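You operate a simulated robot arm through the tools that you are given. There is no shell and no other tool. Be economical: measure what you need, move in short steps, check, and stop when the job is done.

You run a simulated robot arm. Do the job below in one go: nothing can be reset, and whatever is moved stays where it is left.

## Task
Let the line off, lift the red hose out and cap socket one.
Fine: open the drain knob, gauge to 0, before a ring is freed; hose onto the hose mat; lock ring one on the blank cap and shut the drain knob.
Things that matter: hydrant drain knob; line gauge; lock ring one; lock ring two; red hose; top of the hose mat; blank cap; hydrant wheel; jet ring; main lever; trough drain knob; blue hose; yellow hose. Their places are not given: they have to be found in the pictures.

Only the result counts: the job must be done as asked and must still hold three seconds after the hand-in. Knocking over, shifting, dropping, spilling or breaking anything else fails it.

## Robot
A 6-joint arm with a two-finger parallel gripper, fixed in place. Base frame: the origin is at the foot of the arm, x ahead of it, y to its left, z up. Readings come in mm, rad, newtons and seconds.
Its first joint turns from -1.152 to 1.152 rad. Payload 2.9 kg.
The TCP is the grasp point between the finger pads, 30 mm short of the fingertips. In the tool frame z runs along the fingers and y along their closing line. Largest opening 110 mm; finger width 20, thickness 10; the body of the gripper, 48 by 112 mm, starts 55 mm behind the TCP.
Orientation is that of the tool frame in the base frame, as a unit quaternion [x, y, z, w]. With the fingers straight down and closing along the base's y, the tool's x points along the base's -x, its y along +y and its z along -z.

## Interface
- The arm moves only by the tool servo_tool. Its argument "deltas" is a list of rows, each a list of 3 entries, a list of its own where there are three numbers: the shift along the base's x, y, z in cm, then the turn, a rotation vector about the base's x, y, z in rad, then the opening, from 0 (shut) to 1 (fully open). In form: [[[dx, dy, dz], [ax, ay, az], claw], ...]. A call has 1 to 10 rows; each row shifts and turns the commanded pose from where the row before left it. Rows are played at 5 a second. More than 50 mm and 0.15 rad between two rows, or a gripper value outside its range, and nothing of the call is played. A pose out of reach is approached as far as the arm can. The call stops where the force on the tool passes 40 N (or 10 N more than at its start, if that is more) or the arm is blocked; 0.2 s more then pass. The fingers move at their own pace (about 108 mm/s each) and stop on an object; they squeeze with about 37 N. The grip force told is the motor's: it shows also when the fingers shut on nothing. Time passes only in rows, and 0.2 s behind the last, so rows that do not move let the fingers close. The reply holds the time, the measured pose of the TCP, the force on the tool along the base axes, the opening and the grip force, in the units named above and with some noise.
- Cameras (640 x 400 px; columns grow to the right, rows downward): "scene" is fixed at [85.1, 443.7, 1379.4]; the picture's right is [-0.65, -0.76, 0.00], its down [-0.48, 0.42, -0.77] and it looks along [0.58, -0.51, -0.64] (base axes); focal length 271 px, centre (320, 200). "wrist" rides on the gripper at [-36, 0, -57] in the tool frame; the picture's right is [0.00, -1.00, 0.00], its down [0.97, 0.00, -0.24] and it looks along [0.24, 0.00, 0.97] (tool axes); focal length 218 px, centre (320, 200).
- snapshot(camera): a new picture of that camera. No time passes.
- measure_at(camera, pixels): there is no depth. For up to 12 entries [column, row, z] of the newest picture of that camera ("zoom" is the newest enlarged one), the place [x, y] in the base frame at which the ray of that pixel passes the height z, good to about 3 mm. No time passes.
- enlarge(camera, box): a new picture of the part [left, top, right, bottom] of that camera's present view, enlarged. No time passes.
- close_job(): hands the job in; it is judged then, once.

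Work in short steps. Measure before you move; look again where a grasp or a placing could have gone wrong, and mend it. You have 80 turns and 54 pictures in all, those below and enlarged ones among them. Open the gripper and draw the arm clear of the work before you hand the job in, unless the task says otherwise; then end with one line.

The tools are called after "Call:" as a command line: name --argument value ..., lists and objects as JSON in quotes. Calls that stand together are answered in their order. servo_tool: Moves the arm, as the interface text tells. Its arguments: {"type":"object","properties":{"deltas":{"type":"array","items":{"type":"array"}}},"required":["deltas"]} The other tools are called the same way: snapshot (camera) takes a picture; measure_at (camera, pixels) gives the place at which the rays of pixels pass given heights; enlarge (camera, box) takes an enlarged picture of a part of a camera's view; close_job () hands the job in.

At the start:

```text
t: 0.0
tcp_pos: [318.4, -286.3, 1157.4]
ee_rot: [0.0, 1.0, 0.0, 0.0]
ft_force: [-0.8, 0.0, 0.4]
opening: 109.8
grasp_force: 0.1
```

scene: 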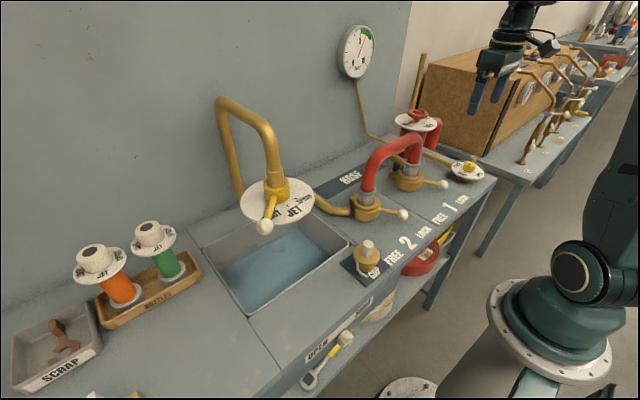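
wrist: 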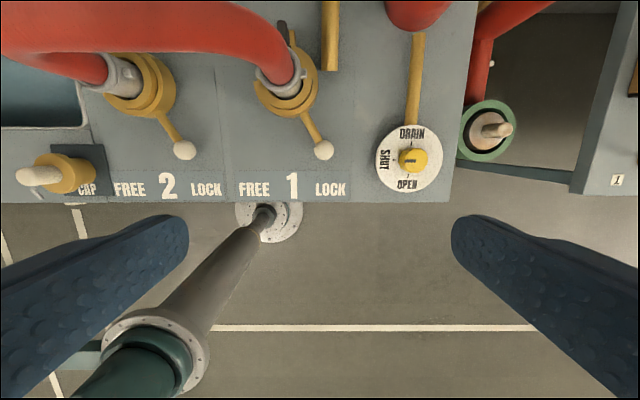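

The scene shows the gauge at (357,50), the red hose bridging sockets at (365,205) and (408,178), the drain knob at (468,170) and the cap at (368,255). I enlarge these for details.

Call:
enlarge --camera "scene" --box '[300, 90, 500, 290]'

Call:
enlarge --camera "wrist" --box '[0, 0, 480, 220]'

Call:
enlarge --camera "scene" --box '[320, 10, 400, 90]'

```text
2.00 times, centred on (400, 190) of scene
```

zoom: 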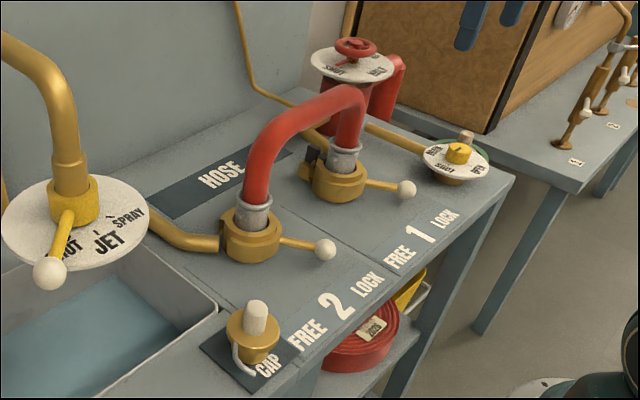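

```text
1.33 times, centred on (240, 110) of wrist
```

zoom: 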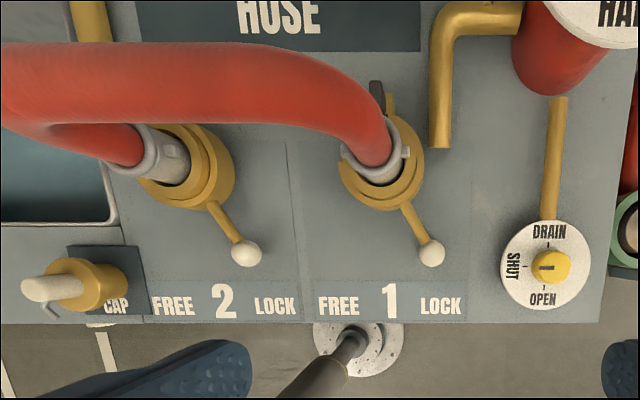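

```text
5.00 times, centred on (360, 50) of scene
```

zoom: 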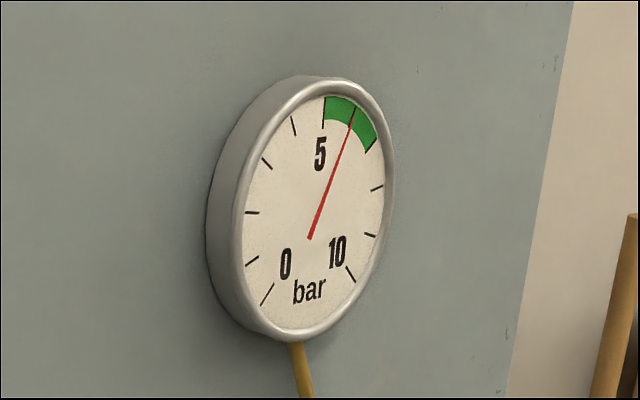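

The gauge reads about 6, and the drain pointer is at SHUT (left). I measure the main features in the wrist and scene views at several heights to fix positions.

Call:
measure_at --camera "wrist" --pixels '[[292, 187, 450], [168, 187, 450], [412, 159, 450], [412, 159, 500], [323, 150, 500], [184, 150, 500], [288, 95, 500], [140, 95, 500], [65, 175, 480], [30, 176, 510], [94, 150, 450], [243, 190, 450]]'

Call:
measure_at --camera "scene" --pixels '[[434, 207, 450], [407, 243, 450], [468, 166, 450], [468, 166, 500], [445, 184, 500], [403, 214, 500], [406, 180, 500], [365, 205, 500], [368, 258, 480], [368, 246, 510], [385, 270, 450], [350, 178, 450]]'

```text
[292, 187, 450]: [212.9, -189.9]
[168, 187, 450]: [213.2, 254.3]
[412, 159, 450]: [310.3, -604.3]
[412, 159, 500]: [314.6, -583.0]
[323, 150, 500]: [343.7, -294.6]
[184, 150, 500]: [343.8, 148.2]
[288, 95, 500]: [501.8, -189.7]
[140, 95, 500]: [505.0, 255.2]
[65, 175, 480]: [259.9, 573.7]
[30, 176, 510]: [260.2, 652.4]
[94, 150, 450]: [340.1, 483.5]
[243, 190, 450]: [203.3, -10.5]
```

```text
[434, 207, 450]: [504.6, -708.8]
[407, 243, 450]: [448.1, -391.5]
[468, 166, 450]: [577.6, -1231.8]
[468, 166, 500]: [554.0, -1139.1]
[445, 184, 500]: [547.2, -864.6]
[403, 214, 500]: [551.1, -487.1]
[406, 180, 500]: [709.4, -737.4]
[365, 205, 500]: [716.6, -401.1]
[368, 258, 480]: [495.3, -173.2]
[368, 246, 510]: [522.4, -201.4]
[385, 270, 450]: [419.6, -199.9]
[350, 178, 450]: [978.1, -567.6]
```

Triangulating "2" from both views puts the table top near z≈855, with the knob near (336,-421) and sockets near (416,-244) and (419,-48). I move above the knob at z≈1040 to look closely.

Call:
servo_tool --deltas '[[[0.45, -3.3, -2.9], [0, 0, 0], 1], [[0.45, -3.3, -2.9], [0, 0, 0], 1], [[0.45, -3.3, -2.9], [0, 0, 0], 1], [[0.45, -3.3, -2.9], [0, 0, 0], 1]]'

Call:
snapshot --camera "wrist"

```text
t: 1.0
tcp_pos: [337.6, -418.8, 1038.2]
ee_rot: [-0.001, 1.0, 0.0, 0.0]
ft_force: [0.3, 0.0, -0.6]
opening: 110.0
grasp_force: 0.2
```

```text
48 pictures are left
```

wrist: 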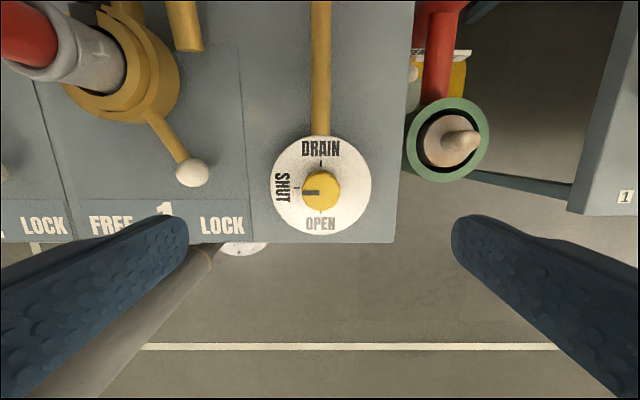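

Knob at (321,189) now, pointer toward SHUT. I measure rays here to triangulate against the previous picture.

Call:
measure_at --camera "wrist" --pixels '[[321, 189, 880], [321, 189, 900], [321, 189, 920], [305, 192, 900], [165, 208, 855], [193, 172, 880], [193, 172, 900], [321, 241, 855], [448, 138, 855], [337, 175, 900], [305, 205, 900]]'

Call:
enlarge --camera "wrist" --box '[240, 120, 400, 250]'

```text
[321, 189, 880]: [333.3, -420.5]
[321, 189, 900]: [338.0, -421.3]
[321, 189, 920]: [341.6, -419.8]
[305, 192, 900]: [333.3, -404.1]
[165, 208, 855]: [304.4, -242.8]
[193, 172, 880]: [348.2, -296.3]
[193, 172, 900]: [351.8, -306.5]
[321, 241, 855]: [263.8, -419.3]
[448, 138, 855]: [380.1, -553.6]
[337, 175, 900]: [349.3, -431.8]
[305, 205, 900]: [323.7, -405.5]
```

```text
3.08 times, centred on (320, 185) of wrist
```

zoom: 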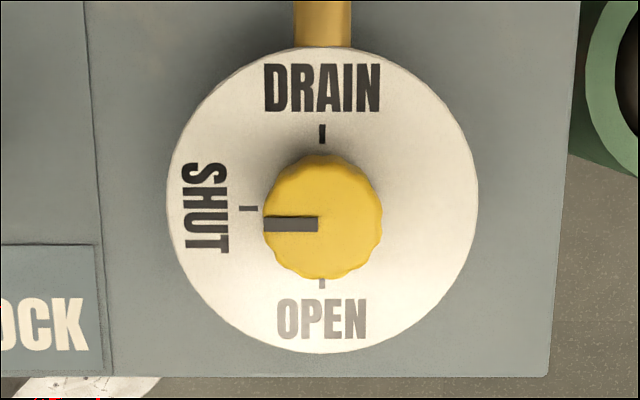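

Triangulation gives knob top ≈ z 894, disc a bit lower. I centre on the knob, narrow the fingers and descend to z≈950 for a better look.

Call:
servo_tool --deltas '[[[0, -0.15, -4.4], [0, 0, 0], 0.6], [[0, 0, -4.4], [0, 0, 0], 0.6]]'

Call:
snapshot --camera "wrist"

Call:
enlarge --camera "scene" --box '[400, 80, 540, 220]'

```text
t: 1.6
tcp_pos: [337.8, -419.0, 954.3]
ee_rot: [0.0, 1.0, 0.0, 0.0]
ft_force: [0.1, -0.3, -0.6]
opening: 66.0
grasp_force: 0.0
```

```text
46 pictures are left
```

wrist: 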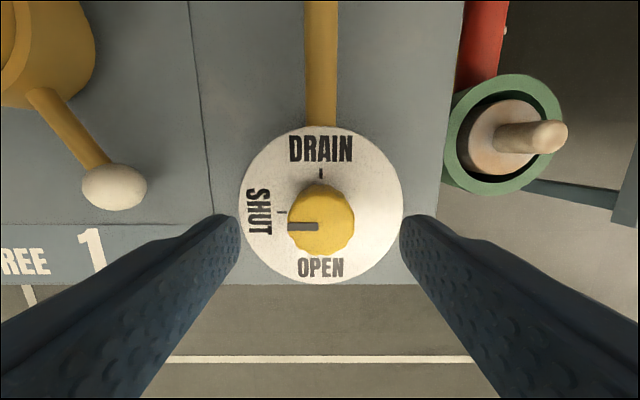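

```text
2.86 times, centred on (470, 150) of scene
```

zoom: 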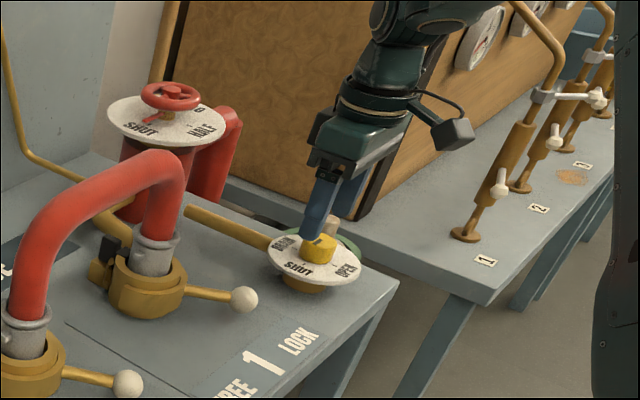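

Disc scale change gives disc z≈877, knob top ≈897. I measure the knob centre (321,220) once more to centre the grip.

Call:
measure_at --camera "wrist" --pixels '[[321, 220, 897], [321, 185, 897], [321, 256, 897], [320, 205, 877], [288, 220, 897], [355, 220, 897], [114, 187, 900], [92, 248, 855]]'

```text
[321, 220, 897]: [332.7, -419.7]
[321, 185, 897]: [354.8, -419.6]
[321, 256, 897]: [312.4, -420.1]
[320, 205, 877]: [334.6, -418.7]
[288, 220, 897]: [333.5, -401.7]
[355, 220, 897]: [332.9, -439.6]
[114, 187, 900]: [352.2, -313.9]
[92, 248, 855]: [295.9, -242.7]
```

Knob centre ≈ (334,-420). I go down to z≈913 (tips ≈883) around the knob and then close.

Call:
servo_tool --deltas '[[[-0.35, -0.1, -2.1], [0, 0, 0], 0.6], [[0, 0, -2.0], [0, 0, 0], 0.6], [[0, 0, 0], [0, 0, 0], 0.2], [[0, 0, 0], [0, 0, 0], 0.2], [[0, 0, 0], [0, 0, 0], 0.2]]'

```text
t: 2.8
tcp_pos: [332.9, -420.6, 912.5]
ee_rot: [0.0, 1.0, 0.0, 0.0]
ft_force: [-2.7, 6.5, -1.9]
opening: 35.9
grasp_force: 44.6
```

Fingers stopped at 35.9 mm on the knob. I turn it +90° about z (counter-clockwise from above: SHUT → OPEN).

Call:
servo_tool --deltas '[[[0, 0, 0], [0, 0, 0.145], 0.2], [[0, 0, 0], [0, 0, 0.145], 0.2], [[0, 0, 0], [0, 0, 0.145], 0.2], [[0, 0, 0], [0, 0, 0.145], 0.2], [[0, 0, 0], [0, 0, 0.145], 0.2], [[0, 0, 0], [0, 0, 0.145], 0.2], [[0, 0, 0], [0, 0, 0.145], 0.2], [[0, 0, 0], [0, 0, 0.145], 0.2], [[0, 0, 0], [0, 0, 0.145], 0.2], [[0, 0, 0], [0, 0, 0.145], 0.2]]'

Call:
servo_tool --deltas '[[[0, 0, 0], [0, 0, 0.12], 0.2], [[0, 0, 0], [0, 0, 0], 0.2]]'

Call:
snapshot --camera "wrist"

Call:
enlarge --camera "scene" --box '[320, 10, 400, 90]'

```text
t: 5.0
tcp_pos: [334.7, -422.1, 911.1]
ee_rot: [-0.664, 0.748, -0.002, 0.0]
ft_force: [14.9, -13.9, -23.6]
opening: 35.8
grasp_force: 44.9
```

```text
t: 5.6
tcp_pos: [334.8, -422.4, 912.8]
ee_rot: [0.708, -0.706, 0.002, 0.0]
ft_force: [19.7, -19.0, -26.4]
opening: 35.9
grasp_force: 44.5
```

```text
44 pictures are left
```

wrist: 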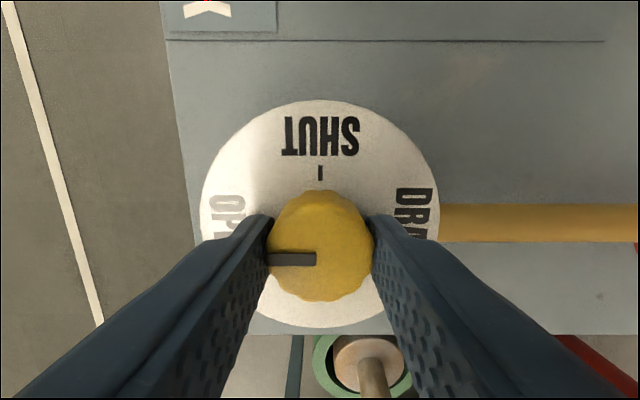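

```text
5.00 times, centred on (360, 50) of scene
```

zoom: 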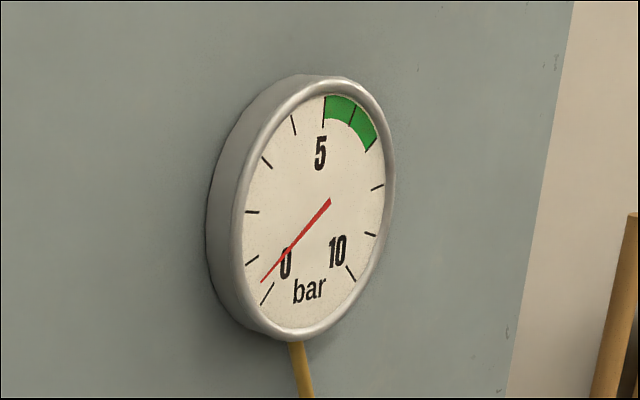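

Pointer now at OPEN and the needle is nearly at 0. I release, raise clear, and turn back.

Call:
servo_tool --deltas '[[[0, 0, 0], [0, 0, 0], 0.6], [[0, 0, 0], [0, 0, 0], 0.6], [[0, 0, 4.5], [0, 0, 0], 0.6], [[0, 0, 4.5], [0, 0, 0], 0.6], [[0, 0, 4.5], [0, 0, 0], 0.6]]'

Call:
servo_tool --deltas '[[[0, 1.2, 0.5], [0, 0, -0.145], 1], [[0, 1.2, 0.5], [0, 0, -0.145], 1], [[0, 1.2, 0.5], [0, 0, -0.145], 1], [[0, 1.2, 0.5], [0, 0, -0.145], 1], [[0, 1.2, 0.5], [0, 0, -0.145], 1], [[0, 1.2, 0.5], [0, 0, -0.145], 1], [[0, 1.2, 0.5], [0, 0, -0.145], 1], [[0, 1.2, 0.5], [0, 0, -0.145], 1], [[0, 1.2, 0.5], [0, 0, -0.145], 1], [[0, 1.2, 0.5], [0, 0, -0.145], 1]]'

Call:
enlarge --camera "scene" --box '[320, 10, 400, 90]'

Call:
snapshot --camera "wrist"

```text
t: 6.8
tcp_pos: [333.7, -419.3, 1048.2]
ee_rot: [0.707, -0.707, 0.0, 0.0]
ft_force: [-0.2, -0.4, -0.4]
opening: 66.3
grasp_force: 0.2
```

```text
t: 9.0
tcp_pos: [333.6, -301.4, 1096.6]
ee_rot: [-0.058, 0.998, 0.001, 0.0]
ft_force: [0.8, 0.3, -1.0]
opening: 110.2
grasp_force: 0.0
```

```text
5.00 times, centred on (360, 50) of scene
```

zoom: 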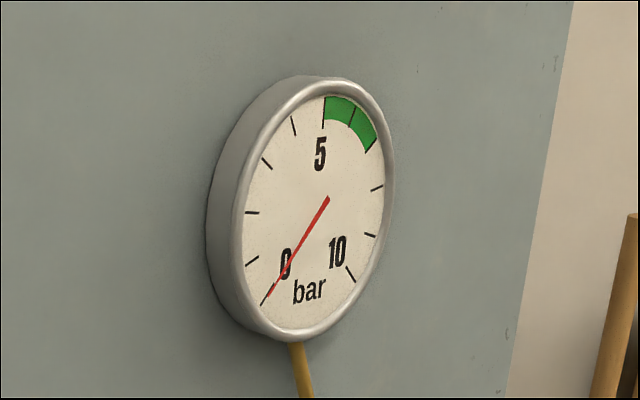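

```text
41 pictures are left
```

wrist: 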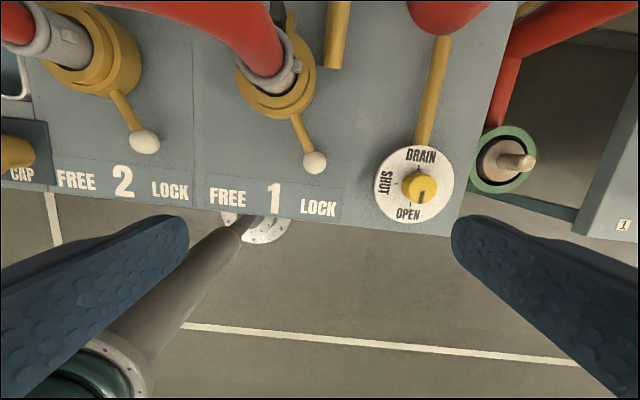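

The gauge reads 0. I square up the yaw and move over ring 1's ball to look closely at z≈990, with the scene too.

Call:
servo_tool --deltas '[[[0.3, 0.2, -3.5], [0, 0, -0.12], 1], [[0.3, 0.2, -3.5], [0, 0, 0], 1], [[0.3, 0.2, -3.5], [0, 0, 0], 0.7]]'

Call:
snapshot --camera "wrist"

Call:
enlarge --camera "scene" --box '[340, 0, 560, 240]'

```text
t: 9.8
tcp_pos: [342.2, -294.7, 991.0]
ee_rot: [0.0, 1.0, -0.001, 0.0]
ft_force: [0.0, -0.2, -0.7]
opening: 76.8
grasp_force: 0.0
```

```text
40 pictures are left
```

wrist: 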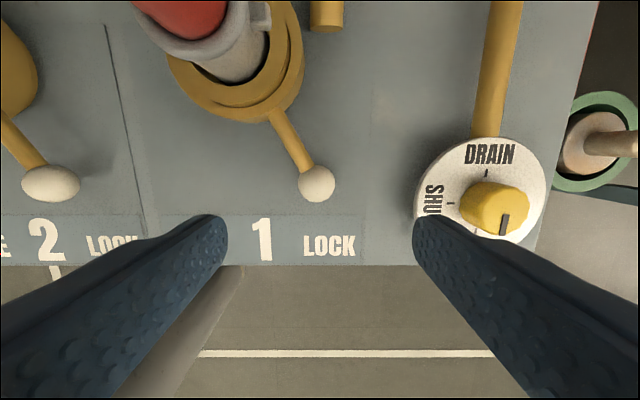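

```text
1.67 times, centred on (450, 120) of scene
```

zoom: 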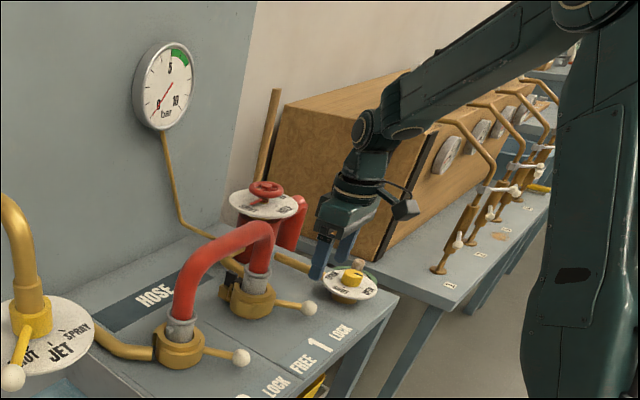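

Ball at (316,184), shaft root at (275,113), ring at about (235,70). I measure these at plausible heights.

Call:
measure_at --camera "wrist" --pixels '[[316, 184, 875], [316, 184, 885], [316, 184, 895], [299, 184, 880], [335, 184, 880], [277, 115, 880], [168, 65, 875], [303, 65, 875], [168, 65, 890], [303, 65, 890], [261, 240, 855], [330, 245, 855]]'

Call:
measure_at --camera "zoom" --pixels '[[310, 308, 875], [310, 308, 885], [310, 308, 895], [281, 303, 880], [254, 300, 880], [254, 283, 900], [242, 357, 875], [242, 357, 885], [317, 344, 855]]'

```text
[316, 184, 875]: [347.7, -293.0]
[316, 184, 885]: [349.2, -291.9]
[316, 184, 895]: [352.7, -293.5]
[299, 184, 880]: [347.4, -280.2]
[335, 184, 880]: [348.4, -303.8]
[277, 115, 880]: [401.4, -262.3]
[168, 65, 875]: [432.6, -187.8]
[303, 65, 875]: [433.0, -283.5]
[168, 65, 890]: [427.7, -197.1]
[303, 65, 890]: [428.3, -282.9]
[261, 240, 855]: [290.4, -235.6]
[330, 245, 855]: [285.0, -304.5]
```

```text
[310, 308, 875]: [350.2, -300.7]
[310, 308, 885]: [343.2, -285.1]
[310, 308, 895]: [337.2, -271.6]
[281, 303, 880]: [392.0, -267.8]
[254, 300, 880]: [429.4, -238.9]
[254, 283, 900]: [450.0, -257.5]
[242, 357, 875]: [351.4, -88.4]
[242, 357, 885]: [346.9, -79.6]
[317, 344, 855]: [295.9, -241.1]
```

Ring 1 geometry: centre ≈(438,-240), ball ≈(348,-293,880), radius ≈104, handle 30° off -x. I lower over the ball to z≈893 and close to a loose cage.

Call:
servo_tool --deltas '[[[0.55, 0.2, -3.3], [0, 0, 0], 0.55], [[0, 0, -3.3], [0, 0, 0], 0.55], [[0, 0, -3.2], [0, 0, 0], 0.55], [[0, 0, 0], [0, 0, 0], 0.28], [[0, 0, 0], [0, 0, 0], 0.28]]'

Call:
snapshot --camera "wrist"

```text
t: 11.0
tcp_pos: [347.1, -293.3, 893.4]
ee_rot: [-0.001, 1.0, 0.0, 0.0]
ft_force: [2.0, 4.2, -0.6]
opening: 33.1
grasp_force: 1.9
```

```text
38 pictures are left
```

wrist: 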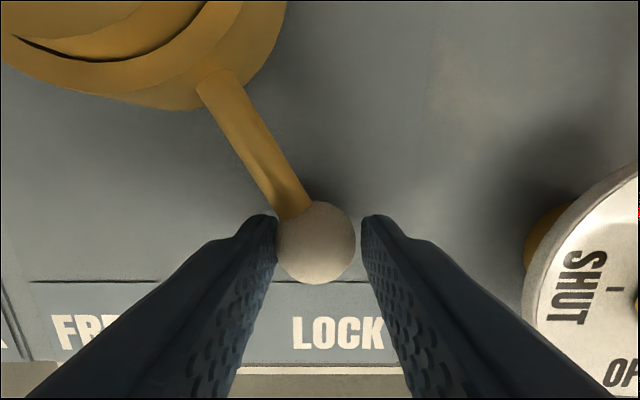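

Ball is caged at 33 mm. I sweep along the arc for the first half (clockwise towards FREE).

Call:
servo_tool --deltas '[[[-0.5, 1.05, 0], [0, 0, 0], 0.28], [[-0.39, 1.02, 0], [0, 0, 0], 0.28], [[-0.28, 1.05, 0], [0, 0, 0], 0.28], [[-0.17, 1.07, 0], [0, 0, 0], 0.28], [[-0.06, 1.09, 0], [0, 0, 0], 0.28]]'

Call:
snapshot --camera "wrist"

```text
t: 12.2
tcp_pos: [333.7, -240.9, 895.1]
ee_rot: [0.0, 1.0, 0.0, -0.001]
ft_force: [0.4, -1.7, -0.8]
opening: 31.3
grasp_force: 0.8
```

```text
37 pictures are left
```

wrist: 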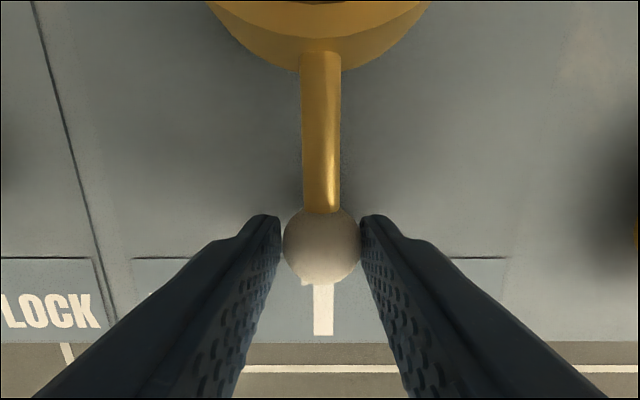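

The ring follows nicely, handle now straight at the centre. I continue to the FREE side and a little more until the stop.

Call:
servo_tool --deltas '[[[0.06, 1.09, 0], [0, 0, 0], 0.28], [[0.17, 1.07, 0], [0, 0, 0], 0.28], [[0.28, 1.05, 0], [0, 0, 0], 0.28], [[0.39, 1.02, 0], [0, 0, 0], 0.28], [[0.5, 0.97, 0], [0, 0, 0], 0.28], [[0.3, 0.5, 0], [0, 0, 0], 0.28], [[0.15, 0.24, 0], [0, 0, 0], 0.28]]'

Call:
snapshot --camera "wrist"

```text
t: 13.8
tcp_pos: [352.3, -182.3, 895.4]
ee_rot: [0.002, 1.0, -0.002, 0.0]
ft_force: [-7.2, -14.5, 0.3]
opening: 38.0
grasp_force: 6.7
```

```text
36 pictures are left
```

wrist: 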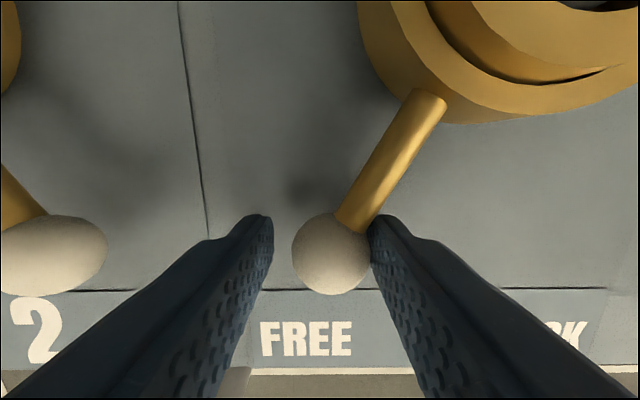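

Ring 1 is at the FREE stop (force −14.5 N, ball over FREE). I open slightly and lift away, then look at ring 2.

Call:
servo_tool --deltas '[[[-0.2, -0.3, 0], [0, 0, 0], 0.5], [[0, 0, 4.0], [0, 0, 0], 0.6], [[-0.4, 4.5, 1.0], [0, 0, 0], 0.6], [[-0.2, 4.5, 0], [0, 0, 0], 0.6]]'

Call:
snapshot --camera "wrist"

Call:
measure_at --camera "wrist" --pixels '[[320, 200, 880]]'

```text
t: 14.8
tcp_pos: [347.6, -95.8, 947.6]
ee_rot: [0.0, 1.0, 0.0, 0.001]
ft_force: [-0.4, 1.0, -1.0]
opening: 66.1
grasp_force: 0.0
```

```text
35 pictures are left
```

wrist: 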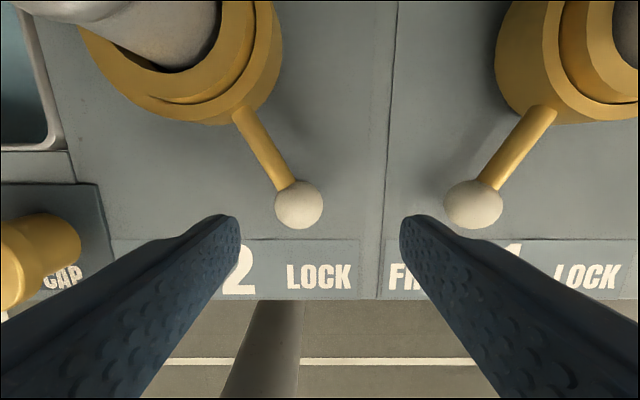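

```text
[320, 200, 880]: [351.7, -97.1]
```

Ball 2 at (299,205) → ≈(349,-84). I cage it like the first and sweep.

Call:
servo_tool --deltas '[[[0.05, 1.2, -1.0], [0, 0, 0], 0.6], [[0, 0, -2.3], [0, 0, 0], 0.6], [[0, 0, -2.1], [0, 0, 0], 0.6], [[0, 0, 0], [0, 0, 0], 0.28], [[0, 0, 0], [0, 0, 0], 0.28], [[-0.5, 1.05, 0], [0, 0, 0], 0.28], [[-0.39, 1.02, 0], [0, 0, 0], 0.28], [[-0.28, 1.05, 0], [0, 0, 0], 0.28], [[-0.17, 1.07, 0], [0, 0, 0], 0.28], [[-0.06, 1.09, 0], [0, 0, 0], 0.28]]'

Call:
snapshot --camera "wrist"

```text
t: 17.0
tcp_pos: [331.6, -29.1, 892.2]
ee_rot: [0.0, 1.0, 0.0, 0.0]
ft_force: [-0.5, -2.1, -1.2]
opening: 31.5
grasp_force: 0.4
```

```text
34 pictures are left
```

wrist: 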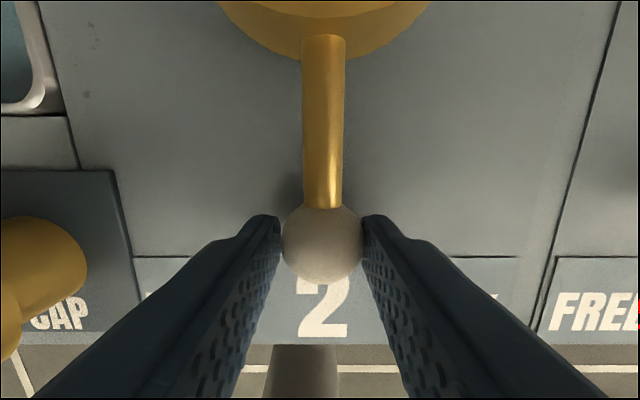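

Handle 2 is centred; the cap is off to the left (mat edge y≈58), finger end position y≈50 stays clear. I finish the sweep to FREE.

Call:
servo_tool --deltas '[[[0.1, 1.0, 0], [0, 0, 0], 0.28], [[0.17, 1.07, 0], [0, 0, 0], 0.28], [[0.28, 1.05, 0], [0, 0, 0], 0.28], [[0.39, 1.02, 0], [0, 0, 0], 0.28], [[0.5, 0.97, 0], [0, 0, 0], 0.28], [[0.3, 0.5, 0], [0, 0, 0], 0.28], [[0.12, 0.2, 0], [0, 0, 0], 0.28]]'

Call:
snapshot --camera "wrist"

```text
t: 18.6
tcp_pos: [348.4, 27.6, 889.8]
ee_rot: [0.002, 1.0, -0.002, -0.001]
ft_force: [-6.3, -15.0, 1.3]
opening: 38.6
grasp_force: 7.8
```

```text
33 pictures are left
```

wrist: 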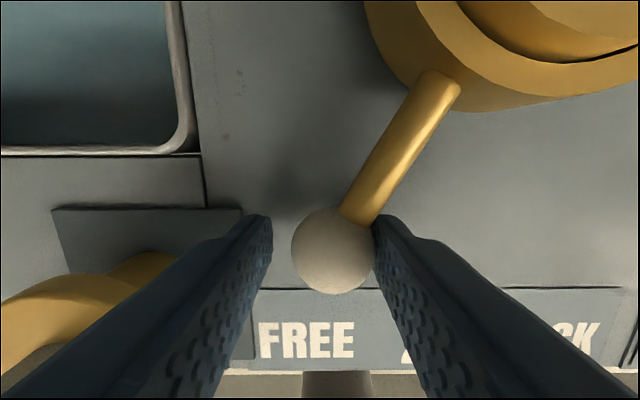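

Ring 2 is at its FREE stop. I back off, open a little, lift straight up to about z≈1150 in front of the hose, and look.

Call:
servo_tool --deltas '[[[-0.2, -0.4, 0], [0, 0, 0], 0.4], [[0, 0, 4.0], [0, 0, 0], 0.4], [[-0.5, 0, 4.8], [0, 0, 0], 0.6], [[-0.5, 0, 4.8], [0, 0, 0], 0.6], [[-0.5, -1, 4.8], [0, 0, 0], 0.6], [[0, -3, 3.8], [0, 0, 0], 0.6], [[0, -3, 3.8], [0, 0, 0], 1], [[0, -3, 3], [0, 0, 0], 1], [[0, -3, 1], [0, 0, 0], 1]]'

Call:
snapshot --camera "wrist"

Call:
enlarge --camera "scene" --box '[300, 90, 500, 290]'

```text
t: 20.6
tcp_pos: [333.3, -104.9, 1188.7]
ee_rot: [0.001, 1.0, 0.0, 0.0]
ft_force: [0.4, -0.5, -0.5]
opening: 110.1
grasp_force: 0.1
```

```text
32 pictures are left
```

wrist: 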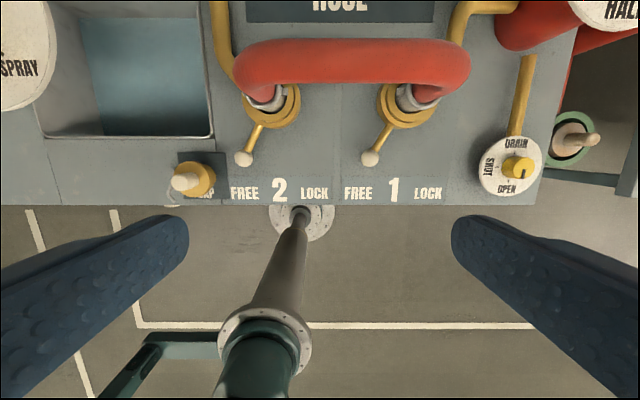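

```text
2.00 times, centred on (400, 190) of scene
```

zoom: 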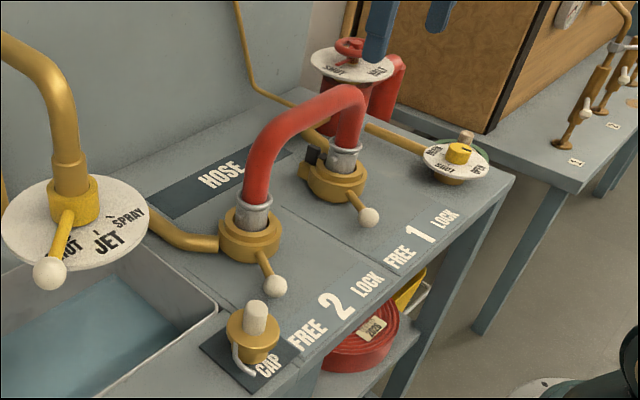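

Both balls at FREE. The hose top runs around row 62, cols 235–470, tube centre z≈1040, x≈438. I move above it at (440,-135) to view the mat and hose from above.

Call:
servo_tool --deltas '[[[3.5, -1, 0.5], [0, 0, 0], 1], [[3.5, -1, 0.5], [0, 0, 0], 1], [[3.5, -1, 0.5], [0, 0, 0], 1]]'

Call:
snapshot --camera "wrist"

```text
t: 21.4
tcp_pos: [440.0, -135.5, 1204.9]
ee_rot: [0.001, 1.0, 0.001, -0.001]
ft_force: [0.0, 0.0, -0.7]
opening: 110.2
grasp_force: 0.1
```

```text
30 pictures are left
```

wrist: 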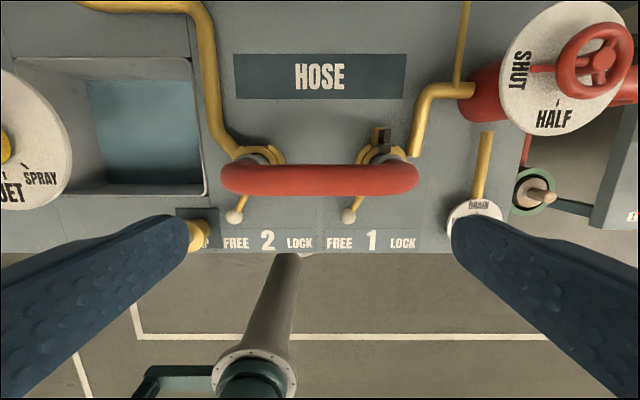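

I measure mat corners (234,54),(407,54),(403,100),(234,98) on the table and the hose outline at z≈1040, and enlarge the socket area.

Call:
measure_at --camera "wrist" --pixels '[[234, 54, 857], [407, 54, 857], [403, 100, 857], [236, 98, 857], [320, 163, 1040], [320, 196, 1040], [222, 178, 1040], [419, 178, 1040], [200, 4, 857], [320, 4, 857], [236, 216, 880], [348, 216, 880]]'

Call:
enlarge --camera "wrist" --box '[200, 110, 440, 260]'

Call:
enlarge --camera "scene" --box '[390, 130, 450, 200]'

```text
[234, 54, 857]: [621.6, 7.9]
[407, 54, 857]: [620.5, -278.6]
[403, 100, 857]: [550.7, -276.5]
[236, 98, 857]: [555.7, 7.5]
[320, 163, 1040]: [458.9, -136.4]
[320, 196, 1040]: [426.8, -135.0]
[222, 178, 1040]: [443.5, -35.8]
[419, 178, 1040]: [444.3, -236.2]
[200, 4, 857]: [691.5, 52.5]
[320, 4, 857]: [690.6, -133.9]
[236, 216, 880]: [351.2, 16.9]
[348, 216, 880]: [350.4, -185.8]
```

```text
2.67 times, centred on (320, 185) of wrist
```

zoom: 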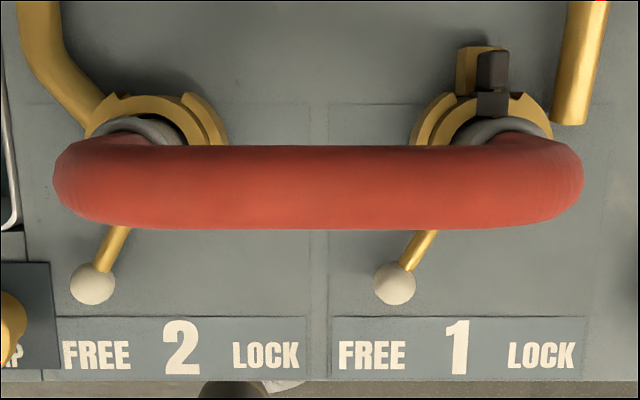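

```text
5.71 times, centred on (420, 165) of scene
```

zoom: 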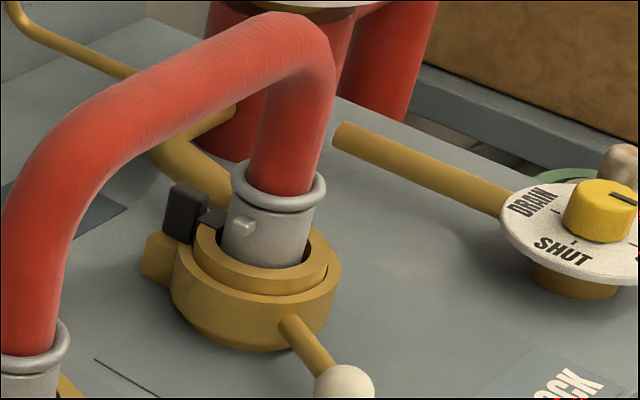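

There is a black catch on the back of socket one only (zoom (185,215)). I go behind the hose, high, to look at it before lifting anything.

Call:
servo_tool --deltas '[[[3, -3, 0], [0, 0, 0], 0.3], [[3, -3, 0], [0, 0, 0], 0.3], [[2.5, -2.5, -3], [0, 0, 0], 0.3], [[0, 0, -4.5], [0, 0, 0], 0.3], [[0, 0, -4.5], [0, 0, 0], 0.3], [[0, 0, -3], [0, 0, 0], 0.3]]'

Call:
snapshot --camera "wrist"

```text
t: 22.8
tcp_pos: [523.2, -219.5, 1054.8]
ee_rot: [-0.001, 1.0, -0.001, 0.0]
ft_force: [0.0, -0.3, 0.7]
opening: 32.9
grasp_force: 0.1
```

```text
27 pictures are left
```

wrist: 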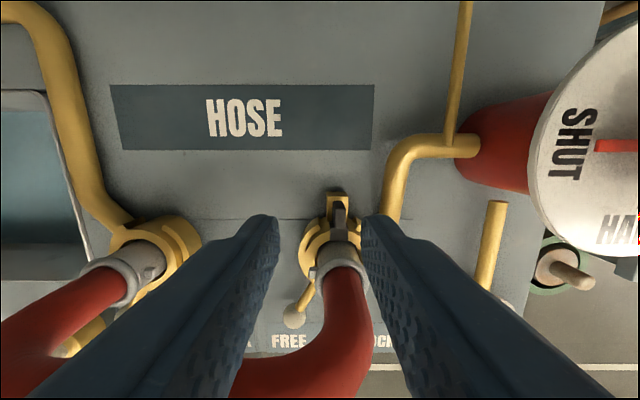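

Call:
enlarge --camera "wrist" --box '[275, 180, 395, 260]'

```text
5.00 times, centred on (335, 220) of wrist
```

zoom: 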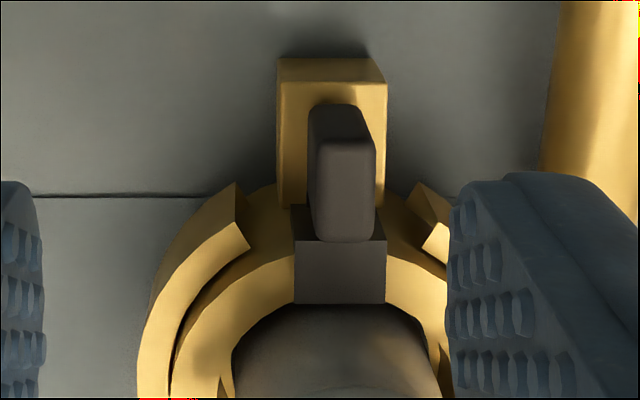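

The catch is a black bolt with a thumb piece in a bracket behind ring 1, its tongue reaching to the plug. I'll try a gentle lift first and check for resistance; I rise back above the hose and turn the gripper so it closes along x.

Call:
servo_tool --deltas '[[[0, 0, 4.8], [0, 0, 0], 0.3], [[0, 0, 4.8], [0, 0, 0], 0.3], [[0, 0, 4.4], [0, 0, 0], 0.3], [[-4, 4, 0], [0, 0, 0.145], 0.3], [[-4, 4, 0], [0, 0, 0.145], 0.3], [[-0.3, 0.4, 0], [0, 0, 0.145], 0.3], [[0, 0, 0], [0, 0, 0.145], 0.3], [[0, 0, 0], [0, 0, 0.145], 0.3], [[0, 0, 0], [0, 0, 0.145], 0.3], [[0, 0, 0], [0, 0, 0.145], 0.3]]'

Call:
servo_tool --deltas '[[[0, 0, 0], [0, 0, 0.145], 0.65], [[0, 0, 0], [0, 0, 0.145], 0.65], [[0, 0, 0], [0, 0, 0.145], 0.65], [[0, 0, 0], [0, 0, 0.12], 0.65], [[0, 0, 0], [0, -0.13, 0], 0.65], [[0, 0, 0], [0, -0.13, 0], 0.65], [[0, 0, 0], [0, -0.13, 0], 0.65], [[0, 0, 0], [0, -0.13, 0], 0.65]]'

Call:
snapshot --camera "wrist"

```text
refused: row 4 steps farther than a row can; nothing moved
```

```text
t: 24.6
tcp_pos: [522.8, -219.9, 1054.9]
ee_rot: [-0.265, 0.929, -0.071, 0.249]
ft_force: [0.1, 0.0, -0.8]
opening: 71.5
grasp_force: 0.0
```

```text
25 pictures are left
```

wrist: 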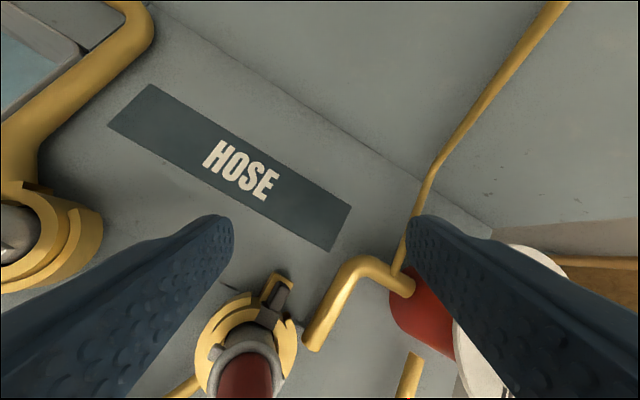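

The first call was refused (step too long) and the second ran in place, without contact. I rise, undo the tilt, and finish going over the hose.

Call:
servo_tool --deltas '[[[0, 0, 4.8], [0, 0.13, 0], 0.65], [[0, 0, 4.8], [0, 0.13, 0], 0.65], [[0, 0, 4.4], [0, 0.13, 0], 0.65], [[-2.7, 2.8, 0], [0, 0.13, 0], 0.65], [[-2.7, 2.8, 0], [0, 0, 0.145], 0.65], [[-2.8, 2.8, 0], [0, 0, 0.145], 0.65], [[0, 0, 0], [0, 0, 0.145], 0.65], [[0, 0, 0], [0, 0, 0.145], 0.65], [[0, 0, 0], [0, 0, 0.145], 0.65], [[0, 0, 0], [0, 0, 0.145], 0.65]]'

Call:
servo_tool --deltas '[[[0, 0, 0], [0, 0, 0.145], 0.65], [[0, 0, 0], [0, -0.13, 0], 0.65], [[0, 0, 0], [0, -0.13, 0], 0.65], [[0, 0, 0], [0, -0.13, 0], 0.65], [[0, 0, 0], [0, -0.13, 0], 0.65]]'

Call:
snapshot --camera "wrist"

```text
t: 26.8
tcp_pos: [440.4, -136.2, 1194.9]
ee_rot: [-0.654, 0.756, 0.001, 0.0]
ft_force: [0.0, -0.2, 0.5]
opening: 71.5
grasp_force: 0.1
out of reach, approached as far as the arm can: row 3
```

```text
t: 28.0
tcp_pos: [441.0, -135.4, 1195.0]
ee_rot: [0.683, -0.683, 0.182, -0.183]
ft_force: [0.5, -0.6, -0.6]
opening: 71.3
grasp_force: 0.1
```

```text
24 pictures are left
```

wrist: 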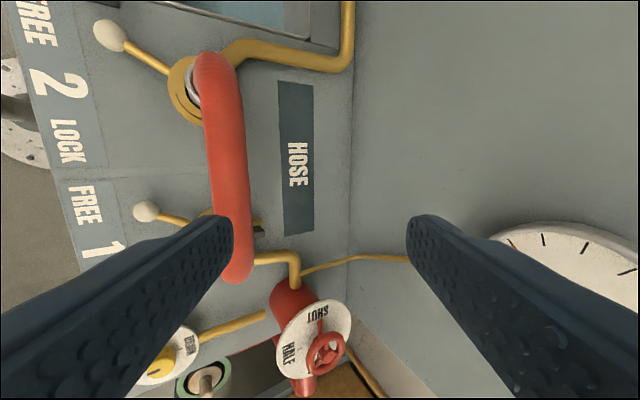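

Orientation is right: tool pitched forward, closing in the x–z plane. Retriangulated tube centre ≈ (441, -136, 1030), Ø≈35. I back off in x, then approach along the tool axis.

Call:
servo_tool --deltas '[[[-4.7, 0, 0], [0, 0, 0], 0.65], [[-4.8, 0, 0], [0, 0, 0], 0.65], [[2.3, 0, -4.0], [0, 0, 0], 0.65], [[2.3, 0, -4.0], [0, 0, 0], 0.65]]'

Call:
snapshot --camera "wrist"

```text
t: 29.0
tcp_pos: [390.6, -133.6, 1115.7]
ee_rot: [0.683, -0.683, 0.182, -0.182]
ft_force: [0.2, -0.5, -0.1]
opening: 71.3
grasp_force: 0.3
```

```text
23 pictures are left
```

wrist: 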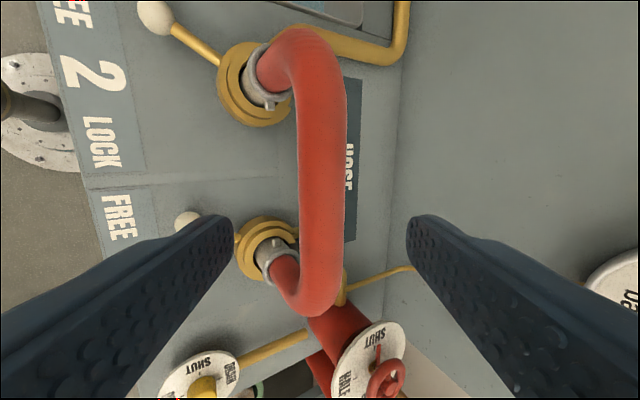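

Tube is centred between the fingers (col ≈322). I advance the last 100 mm along the axis and close.

Call:
servo_tool --deltas '[[[2.4, -0.1, -4.2], [0, 0, 0], 0.65], [[2.5, -0.1, -4.2], [0, 0, 0], 0.65], [[0, 0, 0], [0, 0, 0], 0.2], [[0, 0, 0], [0, 0, 0], 0.2], [[0, 0, 0], [0, 0, 0], 0.2]]'

Call:
snapshot --camera "wrist"

```text
t: 30.2
tcp_pos: [440.3, -135.7, 1029.2]
ee_rot: [-0.683, 0.683, -0.182, 0.183]
ft_force: [1.0, -0.5, -0.1]
opening: 33.4
grasp_force: 37.3
```

```text
22 pictures are left
```

wrist: 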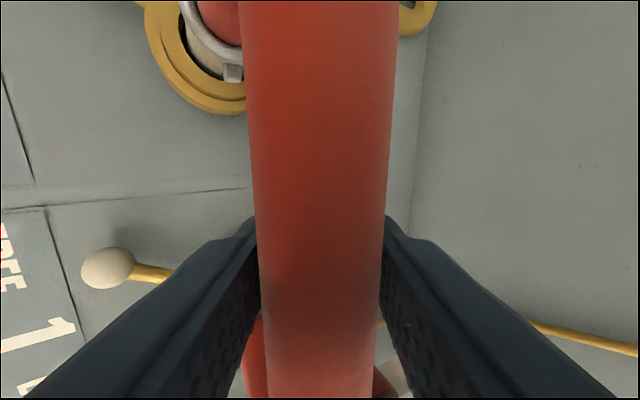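

Gripped at 33.4 mm with no side force. I lift gently by 5 mm steps and watch the force.

Call:
servo_tool --deltas '[[[0, 0, 0.3], [0, 0, 0], 0.2], [[0, 0, 0.3], [0, 0, 0], 0.2], [[0, 0, 0.4], [0, 0, 0], 0.2]]'

```text
t: 31.0
tcp_pos: [440.6, -137.3, 1041.1]
ee_rot: [-0.683, 0.684, -0.181, 0.181]
ft_force: [-0.3, -0.2, -4.5]
opening: 33.2
grasp_force: 37.6
```

Only about −4.5 N (weight) after 10 mm; I keep going slowly.

Call:
servo_tool --deltas '[[[0, 0, 0.4], [0, 0, 0], 0.2], [[0, 0, 0.4], [0, 0, 0], 0.2], [[0, 0, 0.4], [0, 0, 0], 0.2]]'

Call:
enlarge --camera "scene" --box '[330, 120, 450, 240]'

```text
t: 31.8
tcp_pos: [440.2, -138.0, 1053.1]
ee_rot: [0.683, -0.683, 0.182, -0.182]
ft_force: [0.2, -0.8, -5.2]
opening: 33.7
grasp_force: 36.8
```

```text
3.33 times, centred on (390, 180) of scene
```

zoom: 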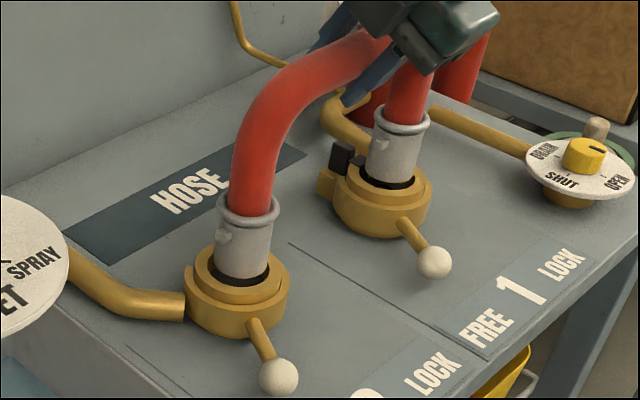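

Both plugs come out freely; the catch doesn't hold them. I lift 90 mm more and check clearance below.

Call:
servo_tool --deltas '[[[0, 0, 1.5], [0, 0, 0], 0.2], [[0, 0, 1.5], [0, 0, 0], 0.2], [[0, 0, 2], [0, 0, 0], 0.2], [[0, 0, 2], [0, 0, 0], 0.2], [[0, 0, 2], [0, 0, 0], 0.2]]'

Call:
snapshot --camera "scene"

Call:
snapshot --camera "wrist"

```text
t: 33.0
tcp_pos: [440.8, -136.8, 1143.4]
ee_rot: [-0.683, 0.684, -0.181, 0.182]
ft_force: [0.0, -0.5, -5.8]
opening: 33.4
grasp_force: 36.4
```

```text
20 pictures are left
```

scene: 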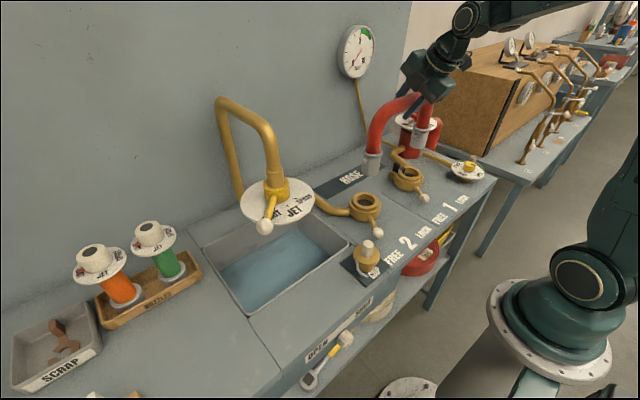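

```text
19 pictures are left
```

wrist: 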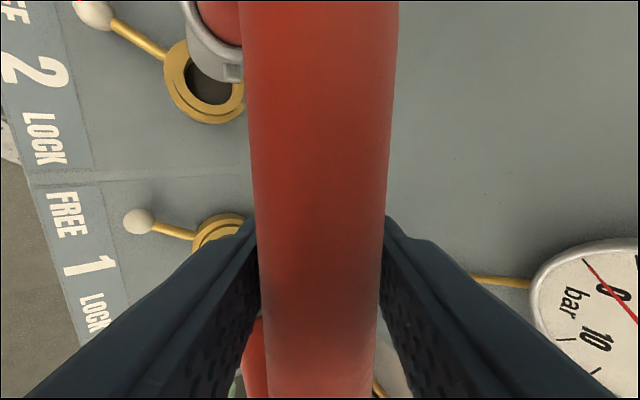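

Plug bottoms are now at z≈972, hanging ≈171 mm below the TCP. I carry the hose forward over the mat (centre ≈ (586,-135)).

Call:
servo_tool --deltas '[[[3.7, 0, 0], [0, 0, 0], 0.2], [[3.7, 0, 0], [0, 0, 0], 0.2], [[3.6, 0, 0], [0, 0, 0], 0.2], [[3.6, 0, 0], [0, 0, 0], 0.2]]'

Call:
enlarge --camera "scene" --box '[310, 60, 450, 240]'

```text
t: 34.0
tcp_pos: [589.2, -135.9, 1143.7]
ee_rot: [-0.683, 0.684, -0.181, 0.182]
ft_force: [0.8, 0.4, -5.2]
opening: 33.4
grasp_force: 37.6
```

```text
2.22 times, centred on (380, 150) of scene
```

zoom: 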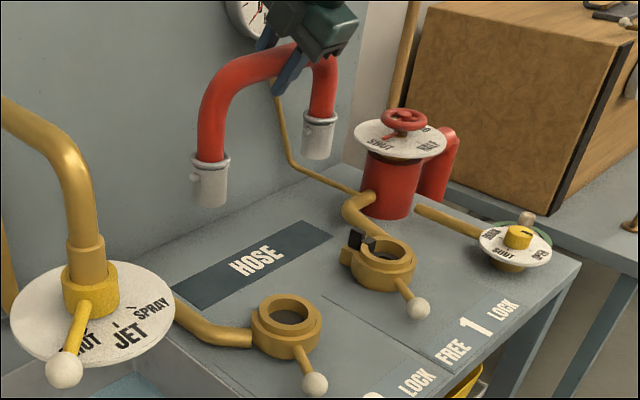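

Reached. Legs are over the mat in the picture; I lower to z≈1040 first.

Call:
servo_tool --deltas '[[[-0.15, 0, -3.5], [0, 0, 0], 0.2], [[-0.15, 0, -3.5], [0, 0, 0], 0.2], [[0, 0, -2.8], [0, 0, 0], 0.2]]'

Call:
enlarge --camera "scene" --box '[310, 60, 450, 240]'

```text
t: 34.8
tcp_pos: [585.3, -138.4, 1043.5]
ee_rot: [-0.683, 0.684, -0.182, 0.182]
ft_force: [-0.2, 0.0, -5.1]
opening: 33.2
grasp_force: 37.4
```

```text
2.22 times, centred on (380, 150) of scene
```

zoom: 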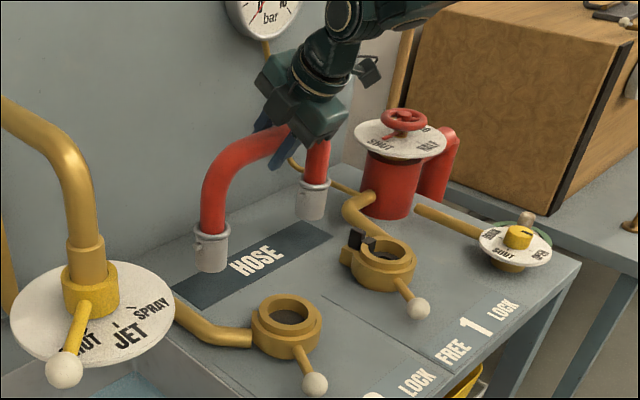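

Plugs are still ≈15–27 mm above the mat. I lower in small steps and watch Fz.

Call:
servo_tool --deltas '[[[0, 0, -0.5], [0, 0, 0], 0.2], [[0, 0, -0.4], [0, 0, 0], 0.2], [[0, 0, -0.4], [0, 0, 0], 0.2]]'

Call:
servo_tool --deltas '[[[0, 0, -0.25], [0, 0, 0], 0.2], [[0, 0, -0.25], [0, 0, 0], 0.2]]'

```text
t: 35.6
tcp_pos: [583.8, -138.1, 1033.2]
ee_rot: [-0.683, 0.684, -0.182, 0.182]
ft_force: [-0.3, 0.1, -4.8]
opening: 33.5
grasp_force: 36.9
```

```text
t: 36.2
tcp_pos: [582.6, -137.9, 1026.8]
ee_rot: [0.684, -0.683, 0.182, -0.181]
ft_force: [0.1, 0.3, -5.1]
opening: 33.4
grasp_force: 37.3
```

Still hanging freely (−5 N) at z≈1027. I continue in 2 mm steps.

Call:
servo_tool --deltas '[[[0.1, 0, -0.2], [0, 0, 0], 0.2], [[0.1, 0, -0.2], [0, 0, 0], 0.2]]'

Call:
servo_tool --deltas '[[[0, 0, -0.2], [0, 0, 0], 0.2], [[0, 0, -0.2], [0, 0, 0], 0.2]]'

Call:
enlarge --camera "scene" --box '[310, 60, 450, 240]'

```text
t: 36.8
tcp_pos: [586.1, -137.4, 1022.2]
ee_rot: [-0.683, 0.683, -0.183, 0.182]
ft_force: [0.0, -0.5, -5.3]
opening: 33.6
grasp_force: 36.4
```

```text
t: 37.4
tcp_pos: [586.8, -139.2, 1019.2]
ee_rot: [0.684, -0.683, 0.182, -0.182]
ft_force: [0.4, 0.4, -4.3]
opening: 33.7
grasp_force: 37.0
```

```text
2.22 times, centred on (380, 150) of scene
```

zoom: 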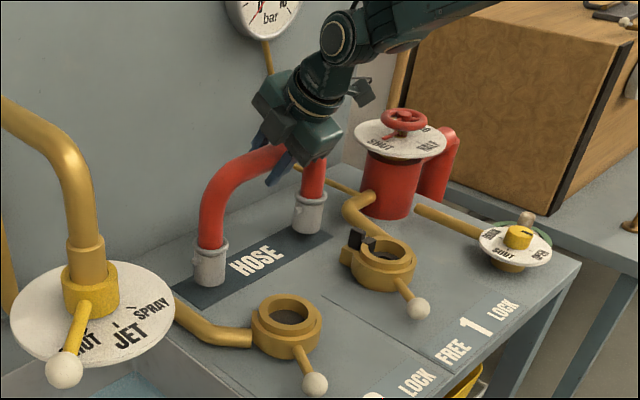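

Nearly touching, well placed on the mat. I continue down in 2 mm steps.

Call:
servo_tool --deltas '[[[0, 0, -0.2], [0, 0, 0], 0.2], [[0, 0, -0.1], [0, 0, 0], 0.2]]'

Call:
servo_tool --deltas '[[[0, 0, -0.15], [0, 0, 0], 0.2], [[0, 0, -0.1], [0, 0, 0], 0.2]]'

```text
t: 38.0
tcp_pos: [586.8, -138.3, 1014.9]
ee_rot: [0.684, -0.683, 0.182, -0.182]
ft_force: [0.1, 0.0, -5.8]
opening: 33.6
grasp_force: 36.7
```

```text
t: 38.6
tcp_pos: [586.9, -138.2, 1014.7]
ee_rot: [0.684, -0.683, 0.182, -0.182]
ft_force: [-0.1, 0.5, -5.6]
opening: 33.5
grasp_force: 37.0
```

Call:
servo_tool --deltas '[[[0, 0, -0.2], [0, 0, 0], 0.2], [[0, 0, -0.2], [0, 0, 0], 0.2], [[0, 0, 0], [0, 0, 0], 0.2]]'

```text
t: 39.4
tcp_pos: [585.8, -137.7, 1008.2]
ee_rot: [0.683, -0.683, 0.181, -0.182]
ft_force: [0.3, 0.7, -5.1]
opening: 33.2
grasp_force: 36.6
```

Still −5 N at z≈1008. Continue slowly and look.

Call:
servo_tool --deltas '[[[0, 0, -0.2], [0, 0, 0], 0.2], [[0, 0, -0.2], [0, 0, 0], 0.2], [[0, 0, 0], [0, 0, 0], 0.2]]'

Call:
enlarge --camera "scene" --box '[310, 90, 410, 210]'

```text
t: 40.2
tcp_pos: [584.6, -138.6, 1003.6]
ee_rot: [-0.683, 0.683, -0.182, 0.182]
ft_force: [-0.4, -1.4, -5.5]
opening: 33.1
grasp_force: 37.1
```

```text
3.33 times, centred on (360, 150) of scene
```

zoom: 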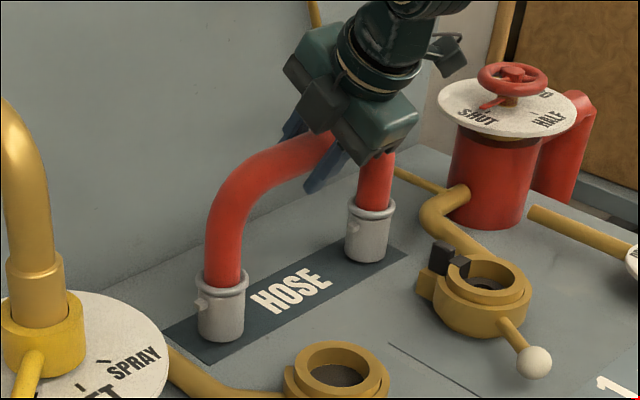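

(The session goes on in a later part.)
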